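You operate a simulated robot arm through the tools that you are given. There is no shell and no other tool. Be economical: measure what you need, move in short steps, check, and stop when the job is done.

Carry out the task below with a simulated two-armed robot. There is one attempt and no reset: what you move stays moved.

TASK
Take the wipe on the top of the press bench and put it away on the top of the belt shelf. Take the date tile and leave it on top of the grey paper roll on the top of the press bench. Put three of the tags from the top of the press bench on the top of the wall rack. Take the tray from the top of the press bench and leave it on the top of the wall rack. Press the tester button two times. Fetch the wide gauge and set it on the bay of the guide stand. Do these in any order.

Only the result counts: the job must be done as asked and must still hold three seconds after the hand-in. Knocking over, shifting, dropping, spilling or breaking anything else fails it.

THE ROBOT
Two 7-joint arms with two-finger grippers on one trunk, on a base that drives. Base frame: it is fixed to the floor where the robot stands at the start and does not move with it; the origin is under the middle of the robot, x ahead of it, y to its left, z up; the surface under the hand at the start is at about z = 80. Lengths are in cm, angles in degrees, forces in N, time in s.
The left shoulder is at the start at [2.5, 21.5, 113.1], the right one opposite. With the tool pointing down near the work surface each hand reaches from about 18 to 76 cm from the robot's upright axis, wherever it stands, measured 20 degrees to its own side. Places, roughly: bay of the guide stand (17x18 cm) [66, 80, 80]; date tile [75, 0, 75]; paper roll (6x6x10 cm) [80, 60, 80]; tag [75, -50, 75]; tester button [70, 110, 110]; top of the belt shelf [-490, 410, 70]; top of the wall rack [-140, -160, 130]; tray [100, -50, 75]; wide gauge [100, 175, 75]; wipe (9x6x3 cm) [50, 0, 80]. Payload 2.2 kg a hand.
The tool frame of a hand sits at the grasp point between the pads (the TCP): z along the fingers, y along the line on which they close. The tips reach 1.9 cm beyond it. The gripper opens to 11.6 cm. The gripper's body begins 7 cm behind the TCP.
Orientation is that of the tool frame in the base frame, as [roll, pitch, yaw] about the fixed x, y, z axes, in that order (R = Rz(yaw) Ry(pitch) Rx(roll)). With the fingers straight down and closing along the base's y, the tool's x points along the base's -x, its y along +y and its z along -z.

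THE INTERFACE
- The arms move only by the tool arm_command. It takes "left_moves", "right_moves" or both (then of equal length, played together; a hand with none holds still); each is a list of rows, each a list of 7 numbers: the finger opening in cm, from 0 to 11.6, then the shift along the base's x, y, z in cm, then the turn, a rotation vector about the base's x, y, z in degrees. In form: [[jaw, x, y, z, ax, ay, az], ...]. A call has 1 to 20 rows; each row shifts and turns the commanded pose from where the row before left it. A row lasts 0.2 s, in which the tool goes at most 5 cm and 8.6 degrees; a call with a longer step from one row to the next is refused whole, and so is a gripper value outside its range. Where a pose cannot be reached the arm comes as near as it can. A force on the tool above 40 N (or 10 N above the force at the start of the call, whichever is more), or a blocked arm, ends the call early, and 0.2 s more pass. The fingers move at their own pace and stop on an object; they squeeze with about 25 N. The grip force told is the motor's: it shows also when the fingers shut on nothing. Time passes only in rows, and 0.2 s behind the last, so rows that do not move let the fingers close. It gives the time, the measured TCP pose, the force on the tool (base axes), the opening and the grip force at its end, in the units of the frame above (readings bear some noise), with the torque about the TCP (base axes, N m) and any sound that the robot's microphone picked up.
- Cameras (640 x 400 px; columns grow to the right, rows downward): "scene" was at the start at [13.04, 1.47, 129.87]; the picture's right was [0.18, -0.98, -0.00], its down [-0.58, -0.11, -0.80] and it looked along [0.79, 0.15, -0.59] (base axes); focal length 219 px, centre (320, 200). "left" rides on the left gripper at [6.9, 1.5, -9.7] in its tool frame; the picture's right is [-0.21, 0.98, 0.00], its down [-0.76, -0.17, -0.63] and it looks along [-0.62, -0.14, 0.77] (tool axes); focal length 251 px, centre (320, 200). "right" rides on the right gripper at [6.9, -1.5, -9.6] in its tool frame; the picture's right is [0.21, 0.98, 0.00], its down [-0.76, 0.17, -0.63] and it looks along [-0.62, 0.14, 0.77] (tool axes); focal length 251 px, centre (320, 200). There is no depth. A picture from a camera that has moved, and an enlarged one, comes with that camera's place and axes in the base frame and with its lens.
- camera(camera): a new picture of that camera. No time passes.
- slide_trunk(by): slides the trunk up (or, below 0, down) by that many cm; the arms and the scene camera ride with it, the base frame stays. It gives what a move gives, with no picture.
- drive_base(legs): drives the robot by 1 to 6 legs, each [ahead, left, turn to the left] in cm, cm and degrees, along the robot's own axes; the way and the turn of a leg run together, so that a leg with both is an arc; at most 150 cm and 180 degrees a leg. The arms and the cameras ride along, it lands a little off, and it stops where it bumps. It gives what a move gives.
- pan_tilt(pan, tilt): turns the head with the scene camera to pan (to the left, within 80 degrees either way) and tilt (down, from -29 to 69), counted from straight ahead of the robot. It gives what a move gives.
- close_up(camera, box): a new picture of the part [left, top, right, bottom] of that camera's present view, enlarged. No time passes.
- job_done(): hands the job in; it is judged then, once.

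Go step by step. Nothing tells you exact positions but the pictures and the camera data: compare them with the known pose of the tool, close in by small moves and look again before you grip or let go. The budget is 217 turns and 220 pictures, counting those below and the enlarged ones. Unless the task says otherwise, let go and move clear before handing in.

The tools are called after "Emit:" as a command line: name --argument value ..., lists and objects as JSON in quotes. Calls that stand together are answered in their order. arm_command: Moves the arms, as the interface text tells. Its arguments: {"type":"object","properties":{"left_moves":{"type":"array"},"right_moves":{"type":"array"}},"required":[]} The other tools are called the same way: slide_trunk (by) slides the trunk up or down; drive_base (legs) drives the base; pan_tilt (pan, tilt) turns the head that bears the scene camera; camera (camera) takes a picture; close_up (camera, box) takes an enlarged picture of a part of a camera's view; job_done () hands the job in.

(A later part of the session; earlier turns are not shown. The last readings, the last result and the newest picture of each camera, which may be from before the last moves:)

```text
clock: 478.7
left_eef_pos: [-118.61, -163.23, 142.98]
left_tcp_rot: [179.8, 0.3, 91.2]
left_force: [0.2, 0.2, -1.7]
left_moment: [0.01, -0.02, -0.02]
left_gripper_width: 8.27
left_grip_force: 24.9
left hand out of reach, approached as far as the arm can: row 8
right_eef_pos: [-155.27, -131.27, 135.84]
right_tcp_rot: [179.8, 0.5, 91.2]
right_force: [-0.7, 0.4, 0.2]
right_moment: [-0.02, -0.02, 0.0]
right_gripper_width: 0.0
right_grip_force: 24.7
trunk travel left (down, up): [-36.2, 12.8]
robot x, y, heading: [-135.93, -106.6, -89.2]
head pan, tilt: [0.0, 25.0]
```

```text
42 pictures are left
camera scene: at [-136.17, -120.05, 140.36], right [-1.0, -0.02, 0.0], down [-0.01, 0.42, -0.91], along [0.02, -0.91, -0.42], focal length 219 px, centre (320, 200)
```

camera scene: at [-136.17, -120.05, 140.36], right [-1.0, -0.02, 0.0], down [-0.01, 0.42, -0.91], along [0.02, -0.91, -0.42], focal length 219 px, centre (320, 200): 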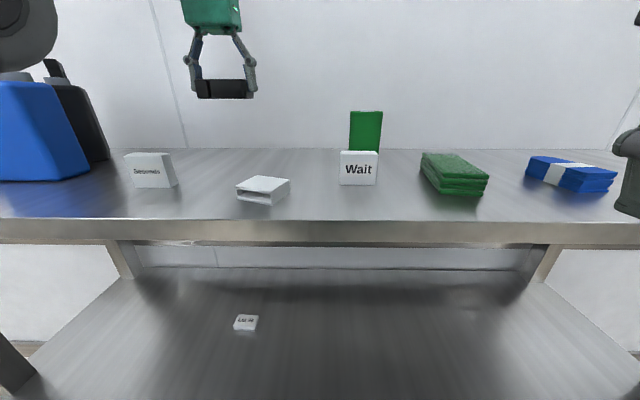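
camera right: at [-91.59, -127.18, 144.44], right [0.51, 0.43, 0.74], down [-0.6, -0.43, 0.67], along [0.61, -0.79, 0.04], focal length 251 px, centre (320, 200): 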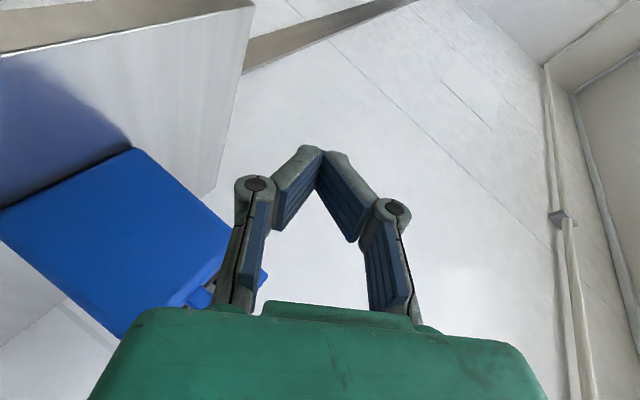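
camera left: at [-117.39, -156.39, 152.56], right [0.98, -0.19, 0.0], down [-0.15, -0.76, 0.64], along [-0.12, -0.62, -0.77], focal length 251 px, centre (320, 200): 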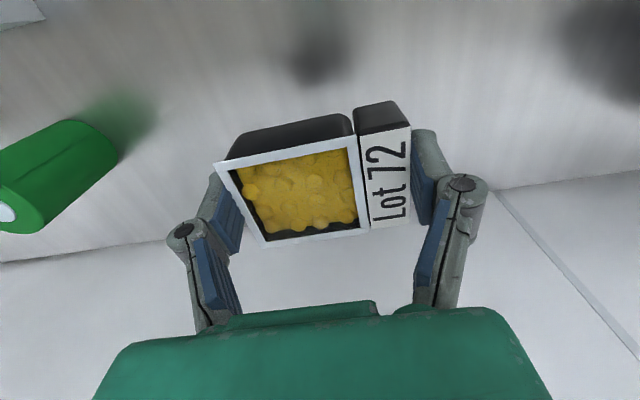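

Over a free spot, steady. Lower to the surface.

Emit:
arm_command --left_moves '[[0, 0, 0, -3, 0, 0, 0], [0, 0, 0, -3, 0, 0, 0], [0, 0, 0, -3, 0, 0, 0], [0, 0, 0, -2, 0, 0, 0], [0, 0, 0, 0, 0, 0, 0]]'

Emit:
arm_command --left_moves '[[0, 0, 0, -0.5, 0, 0, 0], [0, 0, 0, 0, 0, 0, 0]]'

Emit:
arm_command --left_moves '[[0, 0, 0, -0.4, 0, 0, 0], [0, 0, 0, 0, 0, 0, 0]]'

Emit:
close_up --camera "scene" --box '[120, 100, 320, 220]'

```text
clock: 479.9
left_eef_pos: [-118.54, -163.37, 131.73]
left_tcp_rot: [179.8, 0.2, 91.3]
left_force: [0.2, -0.7, -0.6]
left_moment: [0.01, 0.01, 0.0]
left_gripper_width: 8.27
left_grip_force: 25.0
right_eef_pos: [-155.2, -131.52, 135.68]
right_tcp_rot: [179.9, 0.4, 91.2]
right_force: [0.9, 0.0, -0.4]
right_moment: [0.0, 0.0, 0.02]
right_gripper_width: 0.0
right_grip_force: 25.5
trunk travel left (down, up): [-36.2, 12.8]
robot x, y, heading: [-136.28, -106.81, -88.8]
head pan, tilt: [0.0, 25.0]
```

```text
clock: 480.5
left_eef_pos: [-118.61, -163.34, 131.16]
left_tcp_rot: [179.8, 0.1, 91.3]
left_force: [-0.4, 0.6, -0.1]
left_moment: [-0.03, 0.0, 0.03]
left_gripper_width: 8.28
left_grip_force: 24.7
right_eef_pos: [-155.23, -131.37, 135.81]
right_tcp_rot: [179.8, 0.4, 91.2]
right_force: [-0.6, 1.3, -0.1]
right_moment: [0.0, 0.0, -0.01]
right_gripper_width: 0.02
right_grip_force: 25.3
trunk travel left (down, up): [-36.2, 12.8]
robot x, y, heading: [-136.15, -106.43, -89.3]
head pan, tilt: [0.0, 25.0]
```

```text
clock: 481.1
left_eef_pos: [-118.6, -163.39, 130.89]
left_tcp_rot: [179.8, 0.1, 91.3]
left_force: [0.1, -1.3, 3.3]
left_moment: [-0.18, 0.19, 0.04]
left_gripper_width: 8.28
left_grip_force: 25.0
right_eef_pos: [-155.18, -131.45, 135.86]
right_tcp_rot: [179.9, 0.4, 91.3]
right_force: [0.6, -0.2, -0.2]
right_moment: [-0.03, 0.03, 0.04]
right_gripper_width: 0.0
right_grip_force: 25.0
trunk travel left (down, up): [-36.2, 12.8]
robot x, y, heading: [-136.49, -106.95, -89.1]
head pan, tilt: [0.0, 25.0]
```

```text
3.20 times, centred on (220, 160) of scene
camera zoom: at [-136.14, -120.09, 140.35], right [-1.0, -0.02, 0.0], down [-0.01, 0.43, -0.91], along [0.02, -0.91, -0.43], focal length 700 px, centre (640, 328)
```

zoom: 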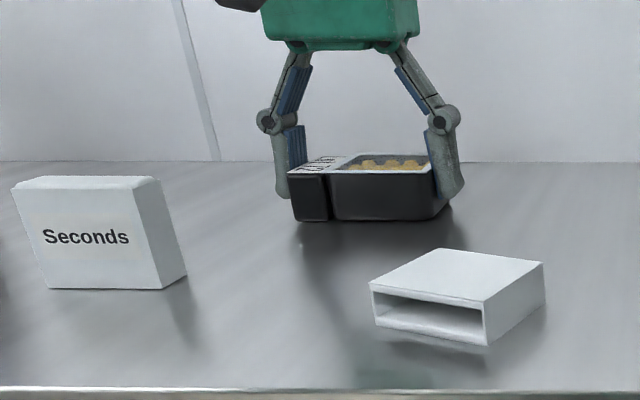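

Contact. Press lightly, release and rise.

Emit:
arm_command --left_moves '[[0, 0, 0, -0.2, 0, 0, 0], [8.3, 0, 0, 0.1, 0, 0, 0], [9.5, 0, 0, 0, 0, 0, 0], [10.2, 0, 0, 0, 0, 0, 0], [10.2, 0, 0, 0, 0, 0, 0], [10.2, 0, 0, 2, 0, 0, 0], [10.2, 0, 0, 4, 0, 0, 0], [10.2, 0, 0, 4, 0, 0, 0], [10.2, 0, 3, 2, 0, 0, 0], [10.2, 0, 4, 0, 0, 0, 0], [8, 0, 4, 0, 0, 0, 0], [6, 0, 4, 0, 0, 0, 0]]'

Emit:
camera --camera "scene"

```text
clock: 483.7
left_eef_pos: [-118.35, -148.09, 142.79]
left_tcp_rot: [179.9, 0.2, 91.3]
left_force: [0.0, 1.6, 0.4]
left_moment: [-0.01, 0.0, -0.01]
left_gripper_width: 5.99
left_grip_force: 0.0
right_eef_pos: [-154.9, -131.2, 135.82]
right_tcp_rot: [179.9, 0.4, 91.2]
right_force: [0.7, -0.2, -0.2]
right_moment: [-0.04, 0.01, 0.02]
right_gripper_width: 0.01
right_grip_force: 25.2
trunk travel left (down, up): [-36.2, 12.8]
robot x, y, heading: [-136.47, -106.8, -89.2]
head pan, tilt: [0.0, 25.0]
```

```text
40 pictures are left
camera scene: at [-136.07, -119.78, 140.38], right [-1.0, -0.02, 0.0], down [-0.01, 0.42, -0.91], along [0.01, -0.91, -0.42], focal length 219 px, centre (320, 200)
```

scene: 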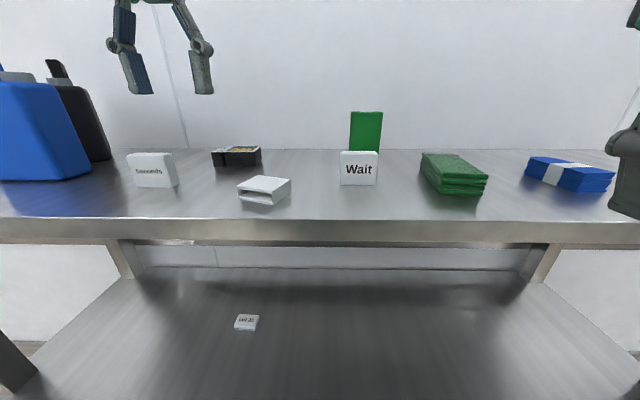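

Tray and all three tags are on the rack top. Back off, lower the trunk, and go for the wipe at [47,-0.7].

Emit:
drive_base --legs '[[-40, 0, 0]]'

Emit:
slide_trunk --by -10

Emit:
drive_base --legs '[[0, 0, 108], [143, 0, 0], [0, 0, -18.8]]'

Emit:
pan_tilt --pan 10 --tilt 50

Emit:
camera --camera "scene"

```text
clock: 486.1
left_eef_pos: [-119.69, -108.79, 142.65]
left_tcp_rot: [179.7, 0.1, 91.3]
left_force: [-0.5, -0.5, 0.3]
left_moment: [0.01, 0.04, 0.01]
left_gripper_width: 6.0
left_grip_force: 0.0
right_eef_pos: [-156.31, -91.7, 135.69]
right_tcp_rot: [179.7, 0.4, 91.4]
right_force: [0.4, -0.2, -0.7]
right_moment: [-0.01, -0.02, -0.03]
right_gripper_width: 0.0
right_grip_force: 24.9
trunk travel left (down, up): [-36.2, 12.8]
robot x, y, heading: [-136.9, -66.7, -88.9]
head pan, tilt: [0.0, 25.0]
```

```text
clock: 487.5
left_eef_pos: [-119.17, -108.59, 132.75]
left_tcp_rot: [179.9, 0.3, 91.3]
left_force: [0.0, 0.0, -0.6]
left_moment: [0.01, 0.03, 0.01]
left_gripper_width: 5.98
left_grip_force: 0.0
right_eef_pos: [-155.81, -91.38, 125.85]
right_tcp_rot: [179.8, 0.6, 91.3]
right_force: [0.6, 0.2, -0.1]
right_moment: [-0.01, 0.0, -0.01]
right_gripper_width: 0.01
right_grip_force: 25.5
trunk travel left (down, up): [-26.2, 22.8]
robot x, y, heading: [-136.87, -66.94, -89.0]
head pan, tilt: [0.0, 25.0]
```

```text
clock: 500.2
left_eef_pos: [41.38, -2.22, 132.51]
left_tcp_rot: [179.8, 0.3, -179.6]
left_force: [-0.6, -0.5, -0.3]
left_moment: [-0.01, -0.02, 0.0]
left_gripper_width: 5.99
left_grip_force: 0.0
right_eef_pos: [24.01, -38.56, 125.87]
right_tcp_rot: [179.9, 0.5, -179.6]
right_force: [0.2, 0.7, 0.2]
right_moment: [-0.01, 0.07, 0.02]
right_gripper_width: 0.01
right_grip_force: 24.5
trunk travel left (down, up): [-26.2, 22.8]
robot x, y, heading: [-0.26, -19.54, 0.3]
head pan, tilt: [0.0, 25.0]
```

```text
clock: 501.1
left_eef_pos: [41.41, -2.32, 132.75]
left_tcp_rot: [179.8, 0.3, -179.6]
left_force: [-0.2, -0.3, 0.1]
left_moment: [0.03, -0.04, -0.01]
left_gripper_width: 6.0
left_grip_force: 0.1
right_eef_pos: [23.88, -38.71, 125.93]
right_tcp_rot: [179.7, 0.6, -179.6]
right_force: [-0.5, 0.0, 0.1]
right_moment: [-0.04, 0.02, 0.03]
right_gripper_width: 0.01
right_grip_force: 25.1
trunk travel left (down, up): [-26.2, 22.8]
robot x, y, heading: [-0.24, -19.09, -0.1]
head pan, tilt: [10.0, 50.0]
```

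```text
39 pictures are left
camera scene: at [11.48, -18.17, 126.62], right [0.17, -0.98, 0.0], down [-0.76, -0.13, -0.64], along [0.63, 0.11, -0.77], focal length 219 px, centre (320, 200)
```

scene: 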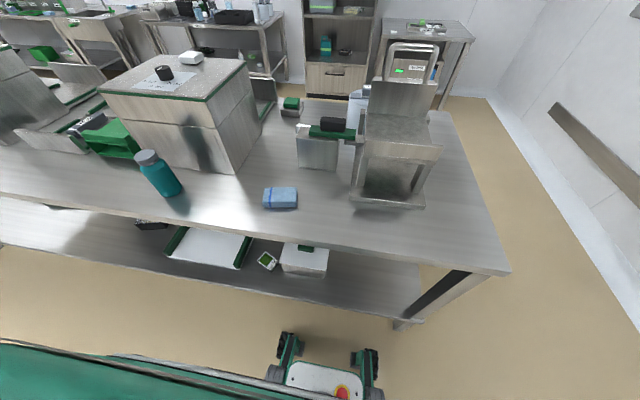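

The wipe is at [46.9,-1.2]. Turn the left hand by 90° to close across its short side and descend.

Emit:
arm_command --left_moves '[[9, 0.5, 0, -2, 0, 0, 8.2], [9, 0.5, 0, -2, 0, 0, 8.2], [9, 0.5, 0, -2, 0, 0, 8.2], [9, 0.5, 0, -2, 0, 0, 8.2], [9, 0.5, 0, -2, 0, 0, 8.2], [9, 0.5, 0, -2, 0, 0, 8.2], [9, 0.5, 0, -2, 0, 0, 8.2], [9, 0.5, 0.2, -2, 0, 0, 8.2], [9, 0.5, 0.3, -2, 0, 0, 8.2], [9, 0.5, 0.3, -2, 0, 0, 8.2], [9, 0.5, 0.3, -2, 0, 0, 8], [9, 0, 0, -4, 0, 0, 0], [9, 0, 0, -4, 0, 0, 0], [9, 0, 0, -4, 0, 0, 0], [9, 0, 0, 0, 0, 0, 0]]'

Emit:
camera --camera "left"

```text
clock: 504.3
left_eef_pos: [46.96, -1.26, 98.79]
left_tcp_rot: [179.9, 0.3, -89.6]
left_force: [0.6, 0.3, -1.1]
left_moment: [0.0, -0.03, -0.01]
left_gripper_width: 9.01
left_grip_force: 0.0
right_eef_pos: [23.74, -38.72, 125.92]
right_tcp_rot: [179.8, 0.7, -179.6]
right_force: [-0.5, 0.8, 0.5]
right_moment: [-0.01, -0.01, -0.01]
right_gripper_width: 0.02
right_grip_force: 25.3
trunk travel left (down, up): [-26.2, 22.8]
robot x, y, heading: [0.09, -19.56, 0.1]
head pan, tilt: [10.0, 50.0]
```

```text
38 pictures are left
camera left: at [45.45, -8.29, 108.39], right [-0.98, 0.21, 0.0], down [0.16, 0.76, 0.64], along [0.13, 0.62, -0.77], focal length 251 px, centre (320, 200)
```

left: 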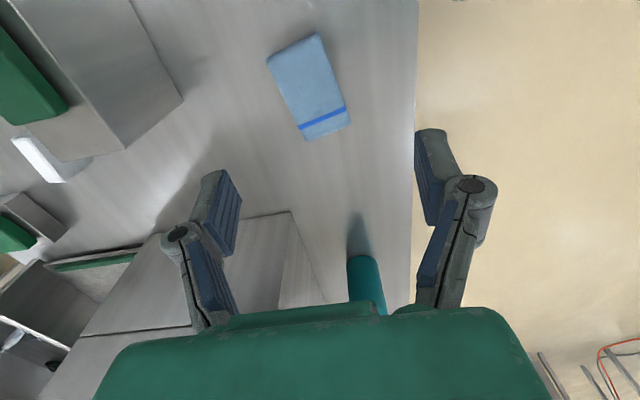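

Wipe centre [48.0,-1.5], turned +7.6°. Align, descend and grip.

Emit:
arm_command --left_moves '[[9, 0.5, -0.1, -3, 0, 0, 7.6], [9, 0.5, -0.1, -4, 0, 0, 0], [9, 0, 0, -4, 0, 0, 0], [9, 0, 0, -3, 0, 0, 0], [9, 0, 0, -1.5, 0, 0, 0], [9, 0, 0, -1, 0, 0, 0], [9, 0, 0, 0, 0, 0, 0], [0, 0, 0, 0, 0, 0, 0], [0, 0, 0, 0, 0, 0, 0], [0, 0, 0, 0, 0, 0, 0], [0, 0, 0, 0, 0, 0, 0]]'

Emit:
camera --camera "left"

```text
clock: 506.7
left_eef_pos: [47.92, -1.11, 82.35]
left_tcp_rot: [179.6, -0.2, -81.2]
left_force: [1.4, 1.0, 5.6]
left_moment: [0.03, -0.06, 0.14]
left_gripper_width: 5.35
left_grip_force: 24.9
right_eef_pos: [23.73, -38.88, 125.91]
right_tcp_rot: [179.8, 0.5, -179.7]
right_force: [-0.5, 0.0, -0.2]
right_moment: [0.02, -0.03, 0.03]
right_gripper_width: 0.02
right_grip_force: 25.2
trunk travel left (down, up): [-26.2, 22.8]
robot x, y, heading: [-0.26, -19.46, 0.1]
head pan, tilt: [10.0, 50.0]
```

```text
37 pictures are left
camera left: at [47.54, -8.23, 92.01], right [-1.0, 0.06, 0.01], down [0.05, 0.77, 0.63], along [0.04, 0.63, -0.78], focal length 251 px, centre (320, 200)
```

left: 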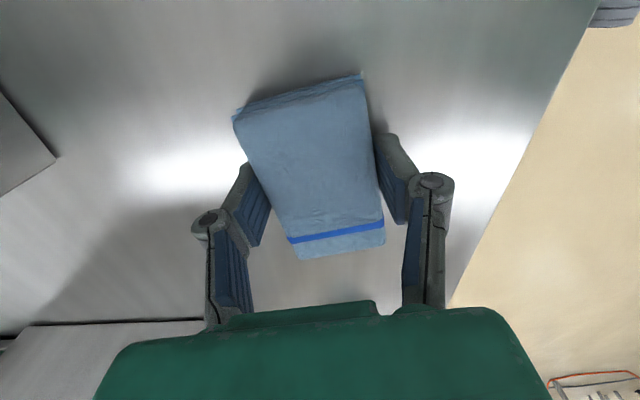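

Wipe held. Lift, back off and turn toward the belt shelf to survey the way.

Emit:
arm_command --left_moves '[[0, 0, 0, 2, 0, 0, 0], [0, 0, 0, 3, 0, 0, 0], [0, -1, 0, 4, 0, 0, -8], [0, -1, 0, 4, 0, 0, -8], [0, -1, 0, 4, 0, 0, -8], [0, -1, 0, 4, 0, 0, -8], [0, -1, 0, 4, 0, 0, -8], [0, -1, 0, 3, 0, 0, -8]]'

Emit:
drive_base --legs '[[-50, 0, 0], [0, 0, 136]]'

Emit:
pan_tilt --pan 0 --tilt 20

Emit:
camera --camera "scene"

```text
clock: 507.6
left_eef_pos: [42.35, -0.75, 84.81]
left_tcp_rot: [169.6, -0.9, -89.9]
left_force: [-1.3, 0.2, -1.1]
left_moment: [0.0, -0.03, -0.03]
left_gripper_width: 5.34
left_grip_force: 25.0
right_eef_pos: [23.44, -38.62, 125.9]
right_tcp_rot: [179.9, 0.8, -179.6]
right_force: [0.4, -0.2, -0.2]
right_moment: [0.0, 0.01, -0.04]
right_gripper_width: 0.0
right_grip_force: 24.8
trunk travel left (down, up): [-26.2, 22.8]
robot x, y, heading: [-0.03, -19.79, 0.0]
head pan, tilt: [10.0, 50.0]
stopped in row 4 (left hand): the arm was blocked; the commanded pose is now the measured one
```

```text
clock: 516.1
left_eef_pos: [-93.64, -2.87, 84.84]
left_tcp_rot: [169.7, -0.9, 45.7]
left_force: [-0.2, -0.2, -0.2]
left_moment: [0.03, 0.01, 0.02]
left_gripper_width: 5.31
left_grip_force: 25.3
right_eef_pos: [-53.64, 10.85, 125.85]
right_tcp_rot: [179.8, 0.7, -44.0]
right_force: [-0.4, 0.7, -0.6]
right_moment: [-0.01, -0.02, 0.0]
right_gripper_width: 0.02
right_grip_force: 25.0
trunk travel left (down, up): [-26.2, 22.8]
robot x, y, heading: [-49.87, -19.41, 136.1]
head pan, tilt: [10.0, 50.0]
```

```text
clock: 517.1
left_eef_pos: [-93.72, -3.03, 84.82]
left_tcp_rot: [169.8, -0.9, 45.7]
left_force: [0.1, -0.4, 0.0]
left_moment: [0.0, 0.05, 0.0]
left_gripper_width: 5.31
left_grip_force: 24.4
right_eef_pos: [-53.48, 10.69, 125.95]
right_tcp_rot: [179.8, 0.7, -44.0]
right_force: [0.2, -0.6, -0.2]
right_moment: [-0.01, 0.0, 0.01]
right_gripper_width: 0.03
right_grip_force: 25.1
trunk travel left (down, up): [-26.2, 22.8]
robot x, y, heading: [-50.27, -19.53, 135.7]
head pan, tilt: [0.0, 20.0]
```

```text
36 pictures are left
camera scene: at [-59.59, -10.02, 131.14], right [0.7, 0.72, 0.0], down [0.25, -0.24, -0.94], along [-0.67, 0.65, -0.35], focal length 219 px, centre (320, 200)
```

scene: 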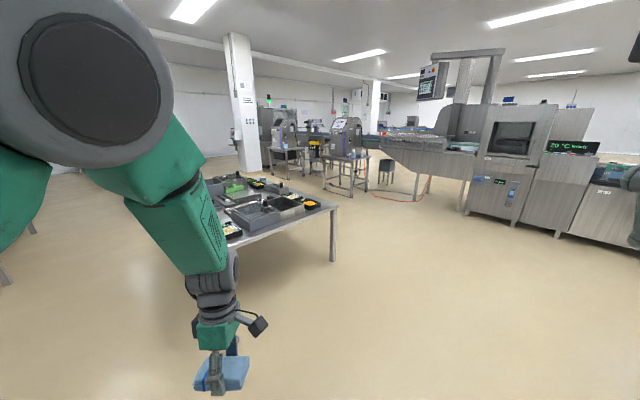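

Emit:
close_up --camera "scene" --box '[200, 80, 500, 220]'

```text
2.13 times, centred on (350, 150) of scene
camera zoom: at [-59.59, -10.02, 131.14], right [0.7, 0.72, 0.0], down [0.25, -0.24, -0.94], along [-0.67, 0.65, -0.35], focal length 467 px, centre (256, 307)
```

zoom: 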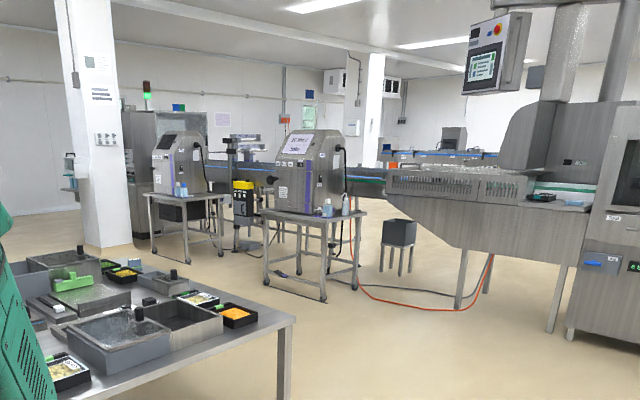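

A table stands ahead-left, so I'll route around it. First level and raise the wipe hand.

Emit:
arm_command --left_moves '[[0, 0, 0, 2, 3.5, 3.6, 0], [0, 0, 0, 3, 3.5, 3.6, 0], [0, 0, 0, 4, 0, 0, 0], [0, 0, 0, 4, 0, 0, 0], [0, 0, 0, 4, 0, 0, 0], [0, 0, 0, 4, 0, 0, 0], [0, 0, 0, 4, 0, 0, 0], [0, 0, 0, 4, 0, 0, 0]]'

Emit:
drive_base --legs '[[0, 0, -30], [150, 0, 0], [68, 0, 0], [0, 0, 66]]'

Emit:
camera --camera "scene"

```text
clock: 518.9
left_eef_pos: [-93.82, -2.87, 113.96]
left_tcp_rot: [179.8, -1.4, 45.6]
left_force: [0.2, -0.2, 0.1]
left_moment: [-0.02, -0.05, 0.01]
left_gripper_width: 5.29
left_grip_force: 25.5
left hand out of reach, approached as far as the arm can: row 8
right_eef_pos: [-53.49, 10.73, 126.02]
right_tcp_rot: [179.8, 0.9, -43.9]
right_force: [-0.1, 0.3, -0.5]
right_moment: [0.02, -0.02, 0.02]
right_gripper_width: 0.0
right_grip_force: 25.2
trunk travel left (down, up): [-26.2, 22.8]
robot x, y, heading: [-50.26, -19.28, 135.7]
head pan, tilt: [0.0, 20.0]
```

```text
clock: 534.0
left_eef_pos: [-155.68, 175.76, 113.85]
left_tcp_rot: [179.7, -1.4, 82.2]
left_force: [0.1, 0.0, -0.8]
left_moment: [0.01, -0.01, -0.03]
left_gripper_width: 5.29
left_grip_force: 24.8
right_eef_pos: [-131.2, 210.77, 126.01]
right_tcp_rot: [179.8, 0.9, -7.4]
right_force: [-0.1, -0.3, 0.6]
right_moment: [0.02, -0.02, -0.02]
right_gripper_width: 0.0
right_grip_force: 25.0
trunk travel left (down, up): [-26.2, 22.8]
robot x, y, heading: [-110.06, 188.3, 172.3]
head pan, tilt: [0.0, 20.0]
```

```text
34 pictures are left
camera scene: at [-123.67, 190.53, 131.16], right [0.13, 0.99, 0.0], down [0.34, -0.05, -0.94], along [-0.93, 0.12, -0.34], focal length 219 px, centre (320, 200)
```

scene: 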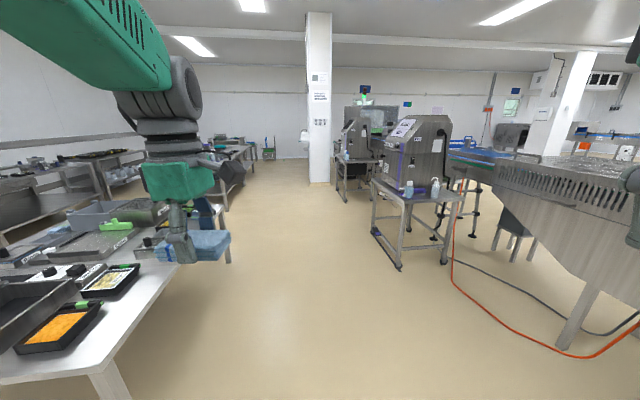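

The belt shelf lies behind the near printer stand. Drive along the free aisle past it and look.

Emit:
drive_base --legs '[[0, 0, 2], [150, 0, 0], [105, 0, 0], [0, 0, -45]]'

Emit:
camera --camera "scene"

```text
clock: 548.9
left_eef_pos: [-405.93, 237.17, 113.97]
left_tcp_rot: [179.8, -1.5, 38.7]
left_force: [-0.4, 0.3, -0.1]
left_moment: [0.03, 0.0, -0.03]
left_gripper_width: 5.27
left_grip_force: 24.8
right_eef_pos: [-363.8, 245.67, 126.01]
right_tcp_rot: [179.8, 0.9, -51.0]
right_force: [0.5, 0.6, 0.1]
right_moment: [-0.01, 0.03, -0.01]
right_gripper_width: 0.02
right_grip_force: 24.5
trunk travel left (down, up): [-26.2, 22.8]
robot x, y, heading: [-364.21, 215.29, 128.8]
head pan, tilt: [0.0, 20.0]
```

```text
33 pictures are left
camera scene: at [-372.5, 225.95, 131.16], right [0.78, 0.63, 0.0], down [0.21, -0.27, -0.94], along [-0.59, 0.73, -0.34], focal length 219 px, centre (320, 200)
```

scene: 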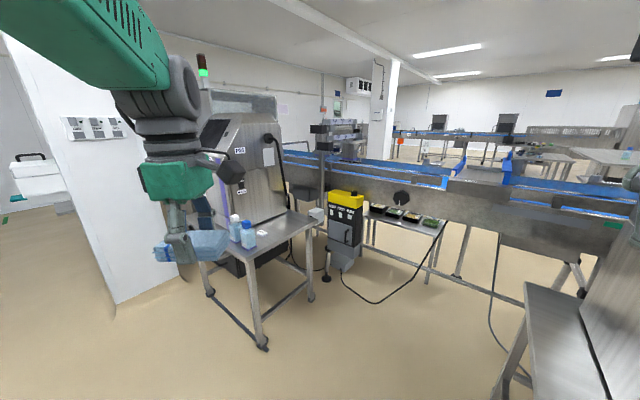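

Emit:
close_up --camera "scene" --box '[280, 140, 480, 290]'

```text
2.67 times, centred on (380, 215) of scene
camera zoom: at [-372.5, 225.95, 131.16], right [0.78, 0.63, 0.0], down [0.21, -0.27, -0.94], along [-0.59, 0.73, -0.34], focal length 584 px, centre (160, 160)
```

zoom: 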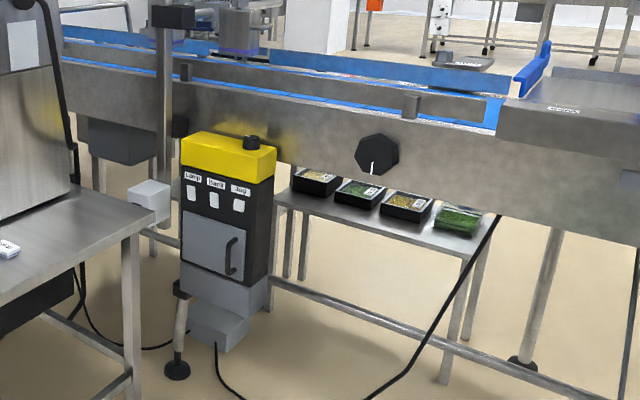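

The shelf with trays seen here is at x≈-412, but the belt shelf should be at [-490,410] — behind the yellow-topped device. Raise the trunk for a better look over the conveyor.

Emit:
slide_trunk --by 22

Emit:
pan_tilt --pan -5 --tilt 20

Emit:
close_up --camera "scene" --box '[160, 80, 480, 280]'

```text
clock: 551.2
left_eef_pos: [-405.89, 237.04, 136.02]
left_tcp_rot: [179.8, -1.5, 38.6]
left_force: [0.8, -0.2, 0.3]
left_moment: [-0.02, -0.05, -0.03]
left_gripper_width: 5.28
left_grip_force: 25.0
right_eef_pos: [-363.88, 245.55, 148.11]
right_tcp_rot: [179.7, 0.9, -51.0]
right_force: [0.4, 0.1, -0.7]
right_moment: [0.0, -0.03, -0.03]
right_gripper_width: 0.02
right_grip_force: 25.2
trunk travel left (down, up): [-48.2, 0.8]
robot x, y, heading: [-364.47, 215.2, 128.9]
head pan, tilt: [0.0, 20.0]
```

```text
clock: 551.8
left_eef_pos: [-405.79, 237.1, 135.91]
left_tcp_rot: [179.8, -1.5, 38.6]
left_force: [-1.1, -0.4, -0.7]
left_moment: [0.0, 0.0, 0.04]
left_gripper_width: 5.26
left_grip_force: 24.3
right_eef_pos: [-363.99, 245.44, 148.09]
right_tcp_rot: [179.8, 0.9, -51.0]
right_force: [-0.5, 0.8, 0.3]
right_moment: [-0.02, 0.0, 0.03]
right_gripper_width: 0.0
right_grip_force: 25.2
trunk travel left (down, up): [-48.2, 0.8]
robot x, y, heading: [-364.51, 215.34, 128.7]
head pan, tilt: [-5.0, 20.0]
```

```text
2.00 times, centred on (320, 180) of scene
camera zoom: at [-371.88, 226.47, 153.16], right [0.83, 0.56, 0.0], down [0.19, -0.29, -0.94], along [-0.52, 0.78, -0.34], focal length 438 px, centre (320, 240)
```

zoom: 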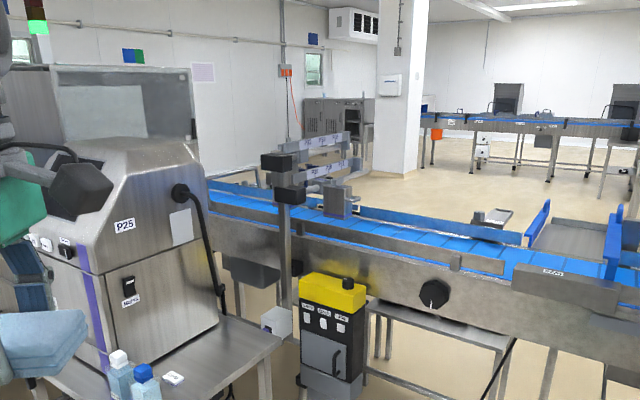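

The target point seems to be on the far side of (or under) the conveyor. Lower the trunk and move west to view it from another angle.

Emit:
slide_trunk --by -22

Emit:
drive_base --legs '[[0, 0, 63], [125, 0, 0], [0, 0, -80]]'

Emit:
pan_tilt --pan 0 --tilt 15

Emit:
camera --camera "scene"

```text
clock: 554.2
left_eef_pos: [-405.67, 237.09, 114.01]
left_tcp_rot: [179.8, -1.5, 38.5]
left_force: [-0.2, -0.8, -0.1]
left_moment: [0.0, 0.03, -0.01]
left_gripper_width: 5.29
left_grip_force: 25.3
right_eef_pos: [-363.88, 245.56, 126.21]
right_tcp_rot: [179.9, 0.9, -51.0]
right_force: [-0.5, -0.3, 0.1]
right_moment: [0.0, -0.03, 0.0]
right_gripper_width: 0.0
right_grip_force: 24.4
trunk travel left (down, up): [-26.2, 22.8]
robot x, y, heading: [-364.36, 215.57, 128.9]
head pan, tilt: [-5.0, 20.0]
```

```text
clock: 566.7
left_eef_pos: [-521.32, 222.3, 113.88]
left_tcp_rot: [179.8, -1.5, 22.3]
left_force: [-0.1, 0.1, -1.0]
left_moment: [0.02, -0.01, -0.03]
left_gripper_width: 5.31
left_grip_force: 25.1
right_eef_pos: [-478.73, 218.67, 126.0]
right_tcp_rot: [179.9, 1.0, -67.2]
right_force: [0.2, -0.4, -0.4]
right_moment: [-0.04, -0.02, 0.03]
right_gripper_width: 0.0
right_grip_force: 25.1
trunk travel left (down, up): [-26.2, 22.8]
robot x, y, heading: [-487.61, 189.48, 112.5]
head pan, tilt: [-5.0, 20.0]
```

```text
clock: 567.4
left_eef_pos: [-521.42, 222.16, 113.94]
left_tcp_rot: [179.9, -1.5, 22.5]
left_force: [0.2, 0.4, -0.8]
left_moment: [0.02, 0.02, 0.01]
left_gripper_width: 5.31
left_grip_force: 24.8
right_eef_pos: [-478.77, 218.41, 126.06]
right_tcp_rot: [179.8, 0.8, -67.4]
right_force: [0.1, -0.3, -0.1]
right_moment: [0.01, 0.02, -0.01]
right_gripper_width: 0.0
right_grip_force: 25.0
trunk travel left (down, up): [-26.2, 22.8]
robot x, y, heading: [-487.62, 189.84, 112.4]
head pan, tilt: [0.0, 15.0]
```

```text
30 pictures are left
camera scene: at [-492.49, 202.34, 131.97], right [0.92, 0.38, 0.0], down [0.1, -0.24, -0.97], along [-0.37, 0.89, -0.26], focal length 219 px, centre (320, 200)
```

scene: 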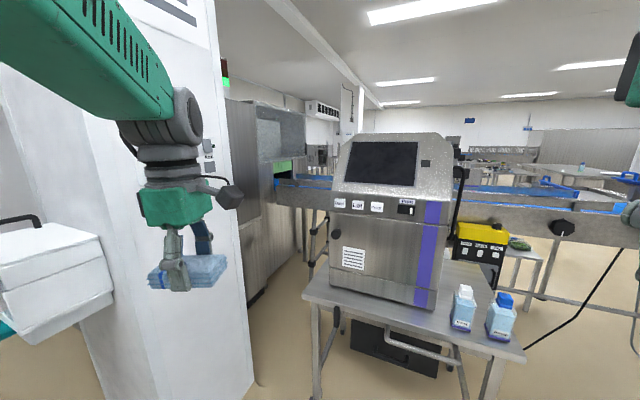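

Printer and cabinet block this side, so the shelf must be approached from the conveyor's far side. Raise the trunk to look for a route around.

Emit:
slide_trunk --by 22

Emit:
pan_tilt --pan -30 --tilt 8

Emit:
camera --camera "scene"

Emit:
pan_tilt --pan 40 --tilt 10

Emit:
camera --camera "scene"

```text
clock: 569.7
left_eef_pos: [-521.3, 222.24, 136.01]
left_tcp_rot: [180.0, -1.5, 22.4]
left_force: [0.0, -0.6, -0.5]
left_moment: [-0.03, 0.02, 0.0]
left_gripper_width: 5.27
left_grip_force: 25.4
right_eef_pos: [-478.57, 218.56, 148.01]
right_tcp_rot: [179.8, 0.8, -67.3]
right_force: [-0.4, -0.2, -0.3]
right_moment: [0.02, -0.01, 0.01]
right_gripper_width: 0.0
right_grip_force: 25.2
trunk travel left (down, up): [-48.2, 0.8]
robot x, y, heading: [-487.68, 189.92, 112.3]
head pan, tilt: [0.0, 15.0]
```

```text
clock: 570.6
left_eef_pos: [-521.36, 222.22, 136.07]
left_tcp_rot: [180.0, -1.4, 22.4]
left_force: [0.2, 0.3, -0.4]
left_moment: [-0.01, 0.01, -0.01]
left_gripper_width: 5.32
left_grip_force: 25.3
right_eef_pos: [-478.7, 218.71, 148.16]
right_tcp_rot: [179.7, 0.8, -67.3]
right_force: [0.2, 0.1, 0.3]
right_moment: [0.0, -0.03, -0.03]
right_gripper_width: 0.0
right_grip_force: 25.0
trunk travel left (down, up): [-48.2, 0.8]
robot x, y, heading: [-487.69, 189.66, 112.3]
head pan, tilt: [-30.0, 8.0]
```

```text
29 pictures are left
camera scene: at [-487.72, 202.94, 155.11], right [0.99, -0.13, 0.0], down [-0.02, -0.14, -0.99], along [0.13, 0.98, -0.14], focal length 219 px, centre (320, 200)
```

scene: 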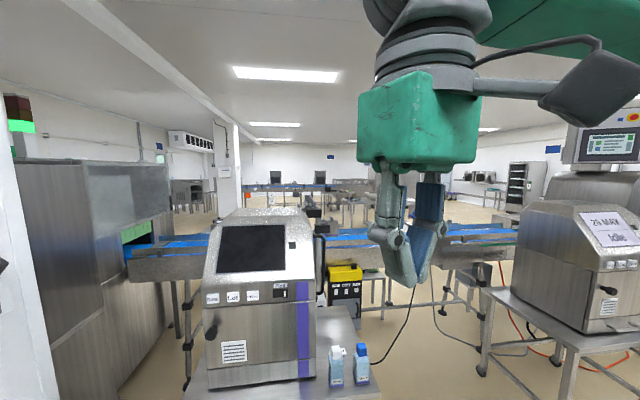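

```text
clock: 572.0
left_eef_pos: [-521.39, 222.19, 136.02]
left_tcp_rot: [180.0, -1.8, 22.4]
left_force: [0.8, -0.7, -0.5]
left_moment: [0.01, 0.01, 0.02]
left_gripper_width: 5.33
left_grip_force: 24.7
right_eef_pos: [-478.67, 218.66, 147.99]
right_tcp_rot: [179.9, 0.8, -67.4]
right_force: [0.2, -0.1, 0.1]
right_moment: [0.0, -0.03, 0.03]
right_gripper_width: 0.01
right_grip_force: 24.7
trunk travel left (down, up): [-48.2, 0.8]
robot x, y, heading: [-487.68, 189.44, 112.5]
head pan, tilt: [40.0, 10.0]
```

```text
28 pictures are left
camera scene: at [-494.37, 201.3, 154.92], right [0.81, 0.58, 0.0], down [0.09, -0.13, -0.99], along [-0.58, 0.8, -0.16], focal length 219 px, centre (320, 200)
```

scene: 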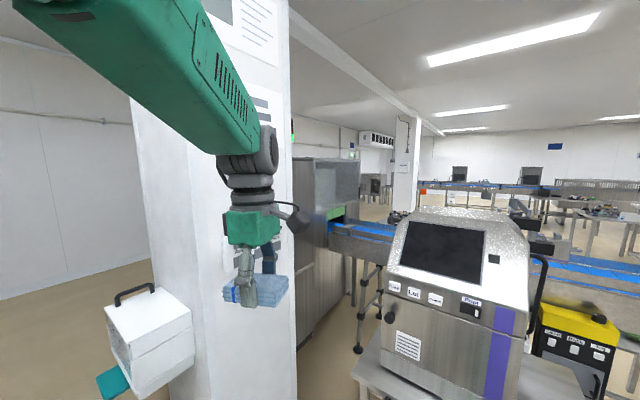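

There's open floor to the west; the cabinet at x≈-610 ends the conveyor. Route: west past the pillar, then north around the cabinet to the far side.

Emit:
slide_trunk --by -22

Emit:
drive_base --legs '[[0, 0, 68], [130, 0, 0], [120, 0, 0], [0, 0, -90]]'

Emit:
pan_tilt --pan -15 --tilt 15

Emit:
camera --camera "scene"

```text
clock: 574.4
left_eef_pos: [-521.48, 222.23, 113.99]
left_tcp_rot: [179.9, -1.8, 22.4]
left_force: [-0.5, 0.5, -1.1]
left_moment: [0.02, -0.02, 0.01]
left_gripper_width: 5.29
left_grip_force: 25.6
right_eef_pos: [-478.71, 218.56, 126.08]
right_tcp_rot: [179.8, 0.7, -67.3]
right_force: [0.3, 0.0, 0.0]
right_moment: [0.0, -0.03, 0.03]
right_gripper_width: 0.01
right_grip_force: 25.1
trunk travel left (down, up): [-26.2, 22.8]
robot x, y, heading: [-487.52, 190.15, 112.4]
head pan, tilt: [40.0, 10.0]
```

```text
clock: 581.2
left_eef_pos: [-583.51, 203.6, 118.1]
left_tcp_rot: [176.1, -13.1, 68.1]
left_force: [5.1, -6.7, 5.4]
left_moment: [0.5, 0.49, 0.15]
left_gripper_width: 5.29
left_grip_force: 24.5
right_eef_pos: [-547.24, 229.65, 117.34]
right_tcp_rot: [-171.7, -1.8, -19.7]
right_force: [3.8, -6.0, 6.7]
right_moment: [0.47, 0.42, 0.07]
right_gripper_width: 0.02
right_grip_force: 25.0
trunk travel left (down, up): [-26.2, 22.8]
robot x, y, heading: [-541.21, 189.24, 153.6]
head pan, tilt: [40.0, 10.0]
stopped in leg 2: the robot was blocked; the commanded pose is now the measured one
```

```text
clock: 582.4
left_eef_pos: [-590.39, 197.69, 113.35]
left_tcp_rot: [173.9, -11.6, 67.1]
left_force: [-0.9, -0.4, -0.4]
left_moment: [0.08, -0.12, 0.01]
left_gripper_width: 5.27
left_grip_force: 24.7
right_eef_pos: [-555.78, 223.64, 118.89]
right_tcp_rot: [-171.8, -3.9, -20.3]
right_force: [-0.7, 0.8, -0.5]
right_moment: [-0.01, -0.04, -0.02]
right_gripper_width: 0.0
right_grip_force: 25.6
trunk travel left (down, up): [-26.2, 22.8]
robot x, y, heading: [-541.14, 188.36, 154.7]
head pan, tilt: [-15.0, 15.0]
```

```text
27 pictures are left
camera scene: at [-554.26, 193.06, 131.95], right [0.65, 0.76, 0.03], down [0.21, -0.14, -0.97], along [-0.73, 0.63, -0.26], focal length 219 px, centre (320, 200)
```

scene: 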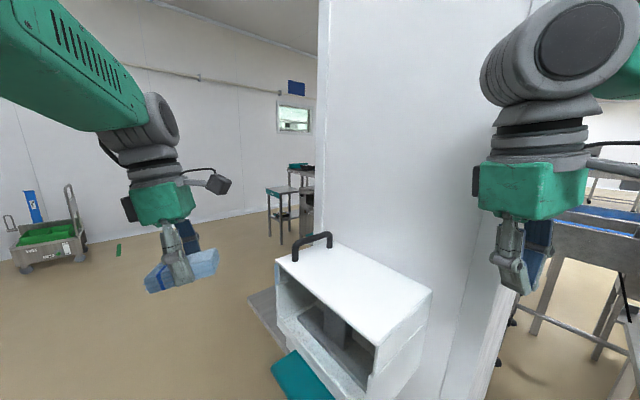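

The base bumped near a wash unit by the pillar. Back off and pass farther to the south of it.

Emit:
drive_base --legs '[[-25, 0, 0]]'

Emit:
camera --camera "scene"

```text
clock: 584.2
left_eef_pos: [-567.41, 188.08, 113.87]
left_tcp_rot: [174.2, -11.4, 67.2]
left_force: [-1.0, -1.6, 0.3]
left_moment: [0.16, -0.09, 0.0]
left_gripper_width: 5.3
left_grip_force: 24.6
right_eef_pos: [-532.42, 214.03, 118.64]
right_tcp_rot: [-172.5, -3.5, -20.5]
right_force: [-0.3, -0.4, 0.5]
right_moment: [0.01, -0.01, 0.02]
right_gripper_width: 0.01
right_grip_force: 25.5
trunk travel left (down, up): [-26.2, 22.8]
robot x, y, heading: [-519.05, 178.01, 154.1]
head pan, tilt: [-15.0, 15.0]
```

```text
26 pictures are left
camera scene: at [-531.71, 182.59, 131.98], right [0.65, 0.76, 0.03], down [0.21, -0.14, -0.97], along [-0.73, 0.64, -0.25], focal length 219 px, centre (320, 200)
```

scene: 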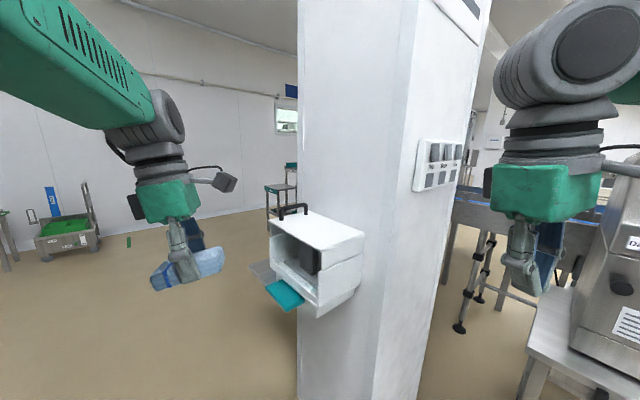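

The unit is fixed to the pillar and unchanged. Continue around: south-west, then north-west.

Emit:
drive_base --legs '[[0, 0, 46], [130, 0, 0], [0, 0, -45], [110, 0, 0], [0, 0, -65]]'

Emit:
pan_tilt --pan -10 --tilt 15

Emit:
camera --camera "scene"

```text
clock: 603.0
left_eef_pos: [-752.4, 227.81, 114.01]
left_tcp_rot: [174.3, -10.9, 2.9]
left_force: [-1.7, 0.8, -0.5]
left_moment: [-0.03, -0.09, 0.06]
left_gripper_width: 5.31
left_grip_force: 25.1
right_eef_pos: [-713.78, 207.5, 118.53]
right_tcp_rot: [-172.8, -3.5, -84.7]
right_force: [-1.8, 0.1, 0.4]
right_moment: [-0.01, -0.03, 0.02]
right_gripper_width: 0.01
right_grip_force: 25.3
trunk travel left (down, up): [-26.2, 22.8]
robot x, y, heading: [-740.95, 180.06, 89.9]
head pan, tilt: [-15.0, 15.0]
```

```text
clock: 603.6
left_eef_pos: [-750.01, 227.51, 114.3]
left_tcp_rot: [174.6, -9.8, 2.8]
left_force: [-0.7, 0.4, 0.3]
left_moment: [-0.01, 0.06, 0.0]
left_gripper_width: 5.29
left_grip_force: 24.9
right_eef_pos: [-711.23, 207.18, 117.97]
right_tcp_rot: [-173.9, -3.3, -84.7]
right_force: [-0.8, 0.1, 0.3]
right_moment: [0.02, 0.02, 0.04]
right_gripper_width: 0.01
right_grip_force: 24.7
trunk travel left (down, up): [-26.2, 22.8]
robot x, y, heading: [-741.32, 180.51, 90.3]
head pan, tilt: [-10.0, 15.0]
```

```text
25 pictures are left
camera scene: at [-737.32, 193.59, 131.91], right [0.98, -0.18, -0.02], down [-0.06, -0.26, -0.96], along [0.16, 0.95, -0.27], focal length 219 px, centre (320, 200)
```

scene: 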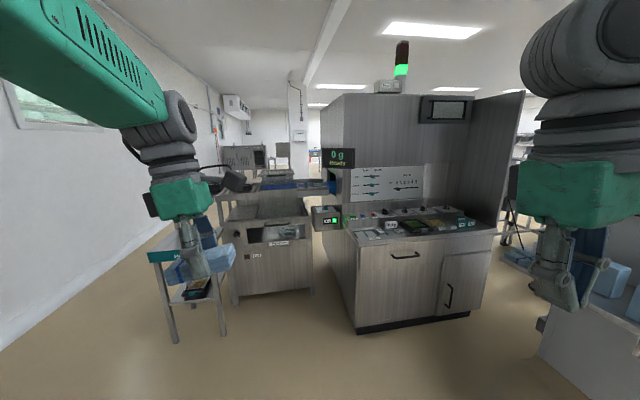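

There's a corridor along the west wall (x≈-930 to -825). Drive through it to the north.

Emit:
drive_base --legs '[[0, 0, 60], [150, 0, 0], [7, 0, 0], [0, 0, -60]]'

Emit:
camera --camera "scene"

```text
clock: 616.9
left_eef_pos: [-888.44, 308.58, 113.85]
left_tcp_rot: [174.4, -11.9, 2.1]
left_force: [-1.2, 0.4, 0.1]
left_moment: [-0.03, -0.18, 0.04]
left_gripper_width: 5.29
left_grip_force: 25.0
right_eef_pos: [-850.25, 287.6, 119.04]
right_tcp_rot: [-171.6, -3.5, -85.7]
right_force: [-2.5, 0.4, 0.3]
right_moment: [0.0, -0.11, 0.01]
right_gripper_width: 0.0
right_grip_force: 24.6
trunk travel left (down, up): [-26.2, 22.8]
robot x, y, heading: [-876.62, 260.87, 88.9]
head pan, tilt: [-10.0, 15.0]
```

```text
24 pictures are left
camera scene: at [-879.08, 274.51, 131.93], right [0.98, -0.19, 0.04], down [-0.02, -0.26, -0.97], along [0.19, 0.95, -0.26], focal length 219 px, centre (320, 200)
```

scene: 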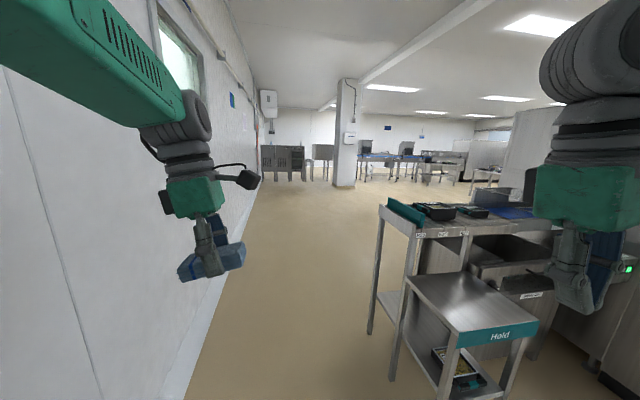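

Clear corridor ahead. Drive 230 cm north and turn east.

Emit:
drive_base --legs '[[140, 0, 1], [110, 0, 0], [0, 0, -90]]'

Emit:
pan_tilt --pan -15 --tilt 15

Emit:
camera --camera "scene"

```text
clock: 632.9
left_eef_pos: [-831.15, 515.0, 114.73]
left_tcp_rot: [174.8, -7.7, -87.0]
left_force: [-1.1, -3.2, -1.1]
left_moment: [0.35, -0.08, 0.0]
left_gripper_width: 5.28
left_grip_force: 24.7
right_eef_pos: [-850.98, 476.21, 117.0]
right_tcp_rot: [-175.6, -3.1, -173.9]
right_force: [0.5, -1.3, 0.0]
right_moment: [0.12, 0.01, -0.02]
right_gripper_width: 0.0
right_grip_force: 25.3
trunk travel left (down, up): [-26.2, 22.8]
robot x, y, heading: [-878.2, 509.52, 0.5]
head pan, tilt: [-10.0, 15.0]
```

```text
clock: 633.6
left_eef_pos: [-831.1, 517.55, 114.79]
left_tcp_rot: [174.7, -10.1, -86.5]
left_force: [-0.1, -0.4, 0.1]
left_moment: [0.04, 0.01, -0.01]
left_gripper_width: 5.27
left_grip_force: 25.1
right_eef_pos: [-851.04, 478.76, 117.95]
right_tcp_rot: [-174.2, -3.0, -174.0]
right_force: [-0.4, -0.3, 0.7]
right_moment: [0.05, -0.03, 0.01]
right_gripper_width: 0.0
right_grip_force: 24.9
trunk travel left (down, up): [-26.2, 22.8]
robot x, y, heading: [-878.09, 509.04, 0.4]
head pan, tilt: [-15.0, 15.0]
```

```text
23 pictures are left
camera scene: at [-864.8, 506.86, 131.97], right [-0.25, -0.97, 0.0], down [-0.25, 0.06, -0.97], along [0.94, -0.24, -0.26], focal length 219 px, centre (320, 200)
```

scene: 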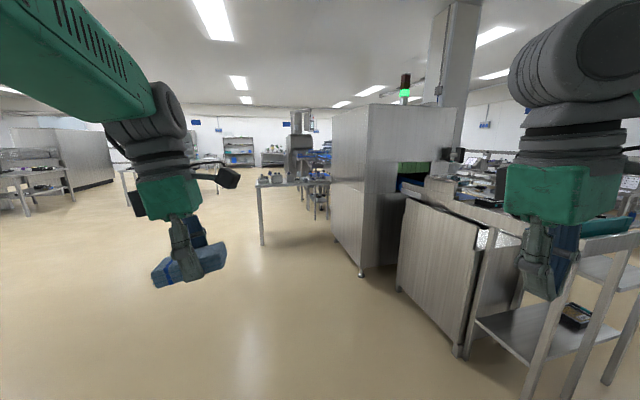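

The target direction falls on a table behind the cabinet; zoom in.

Emit:
close_up --camera "scene" --box '[230, 110, 400, 260]'

```text
2.67 times, centred on (315, 185) of scene
camera zoom: at [-864.8, 506.86, 131.97], right [-0.25, -0.97, 0.0], down [-0.25, 0.06, -0.97], along [0.94, -0.24, -0.26], focal length 584 px, centre (333, 240)
```

zoom: 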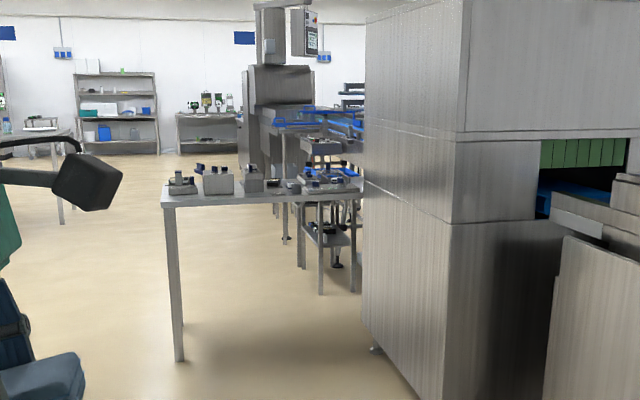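

A small two-tier shelf stands by the belt at about [-500,420] — the belt shelf. Drive around the table to its north side and face it.

Emit:
drive_base --legs '[[0, 0, 18], [150, 0, 0], [140, 0, 0], [0, 0, -18], [115, 0, 0], [0, 0, -90]]'

Emit:
pan_tilt --pan 0 --tilt 25

Emit:
camera --camera "scene"

```text
clock: 658.8
left_eef_pos: [-483.01, 555.4, 114.91]
left_tcp_rot: [174.9, -8.5, -176.5]
left_force: [-1.1, -1.1, -1.6]
left_moment: [0.0, -0.13, 0.0]
left_gripper_width: 5.29
left_grip_force: 25.4
right_eef_pos: [-521.86, 574.78, 117.41]
right_tcp_rot: [-175.4, -2.8, 96.5]
right_force: [-0.9, -0.7, -0.5]
right_moment: [0.0, -0.05, 0.02]
right_gripper_width: 0.03
right_grip_force: 24.2
trunk travel left (down, up): [-26.2, 22.8]
robot x, y, heading: [-489.51, 601.88, -89.4]
head pan, tilt: [-15.0, 15.0]
```

```text
clock: 659.6
left_eef_pos: [-481.7, 555.29, 115.14]
left_tcp_rot: [174.9, -10.1, -176.2]
left_force: [-0.1, -0.3, -0.5]
left_moment: [0.04, -0.05, -0.01]
left_gripper_width: 5.29
left_grip_force: 24.4
right_eef_pos: [-520.89, 574.97, 117.77]
right_tcp_rot: [-174.7, -2.9, 96.4]
right_force: [0.0, 0.0, 0.3]
right_moment: [0.0, -0.06, 0.02]
right_gripper_width: 0.0
right_grip_force: 24.7
trunk travel left (down, up): [-26.2, 22.8]
robot x, y, heading: [-489.95, 602.18, -89.1]
head pan, tilt: [0.0, 25.0]
```

```text
21 pictures are left
camera scene: at [-489.92, 588.62, 130.35], right [-1.0, -0.02, 0.0], down [-0.01, 0.42, -0.91], along [0.02, -0.91, -0.42], focal length 219 px, centre (320, 200)
```

scene: 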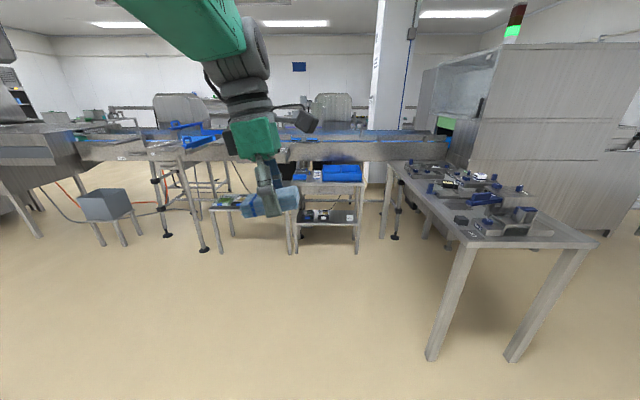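

The belt shelf is straight ahead, with blue boxes on its top. Zoom in.

Emit:
close_up --camera "scene" --box '[240, 130, 420, 260]'

```text
3.08 times, centred on (330, 195) of scene
camera zoom: at [-489.92, 588.62, 130.35], right [-1.0, -0.02, 0.0], down [-0.01, 0.42, -0.91], along [0.02, -0.91, -0.42], focal length 673 px, centre (289, 215)
```

zoom: 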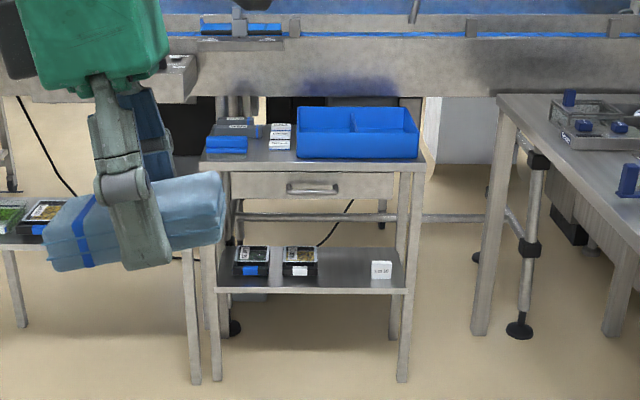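

Emit:
drive_base --legs '[[100, 0, -0.6]]'

Emit:
pan_tilt --pan 0 --tilt 45

Emit:
camera --camera "scene"

```text
clock: 664.8
left_eef_pos: [-480.94, 455.36, 115.26]
left_tcp_rot: [175.0, -9.9, -176.4]
left_force: [-0.7, -0.5, -1.0]
left_moment: [0.0, -0.06, 0.0]
left_gripper_width: 5.3
left_grip_force: 24.0
right_eef_pos: [-519.89, 474.82, 117.51]
right_tcp_rot: [-175.1, -2.9, 96.3]
right_force: [-0.9, -0.3, -0.9]
right_moment: [-0.02, -0.03, 0.0]
right_gripper_width: 0.01
right_grip_force: 24.8
trunk travel left (down, up): [-26.2, 22.8]
robot x, y, heading: [-488.4, 501.77, -89.2]
head pan, tilt: [0.0, 25.0]
```

```text
clock: 665.6
left_eef_pos: [-481.05, 455.28, 115.73]
left_tcp_rot: [175.1, -10.8, -176.1]
left_force: [0.5, 0.4, 0.1]
left_moment: [0.01, -0.04, -0.02]
left_gripper_width: 5.29
left_grip_force: 25.3
right_eef_pos: [-520.54, 475.14, 117.69]
right_tcp_rot: [-175.4, -2.8, 96.3]
right_force: [0.1, 0.5, -0.5]
right_moment: [-0.02, -0.01, -0.01]
right_gripper_width: 0.0
right_grip_force: 24.7
trunk travel left (down, up): [-26.2, 22.8]
robot x, y, heading: [-488.36, 501.76, -89.1]
head pan, tilt: [0.0, 45.0]
```

```text
19 pictures are left
camera scene: at [-488.32, 489.53, 127.3], right [-1.0, -0.02, 0.0], down [-0.01, 0.71, -0.71], along [0.01, -0.71, -0.71], focal length 219 px, centre (320, 200)
```

scene: 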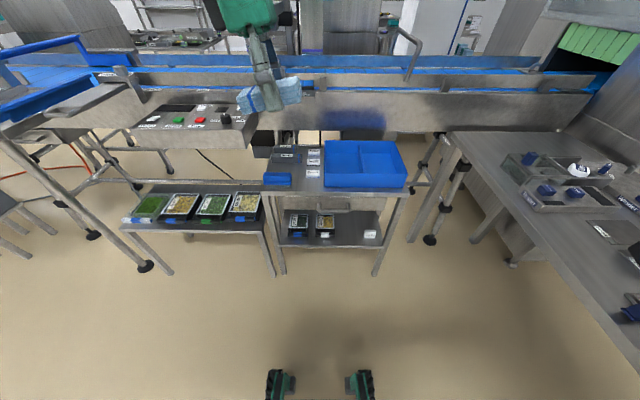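

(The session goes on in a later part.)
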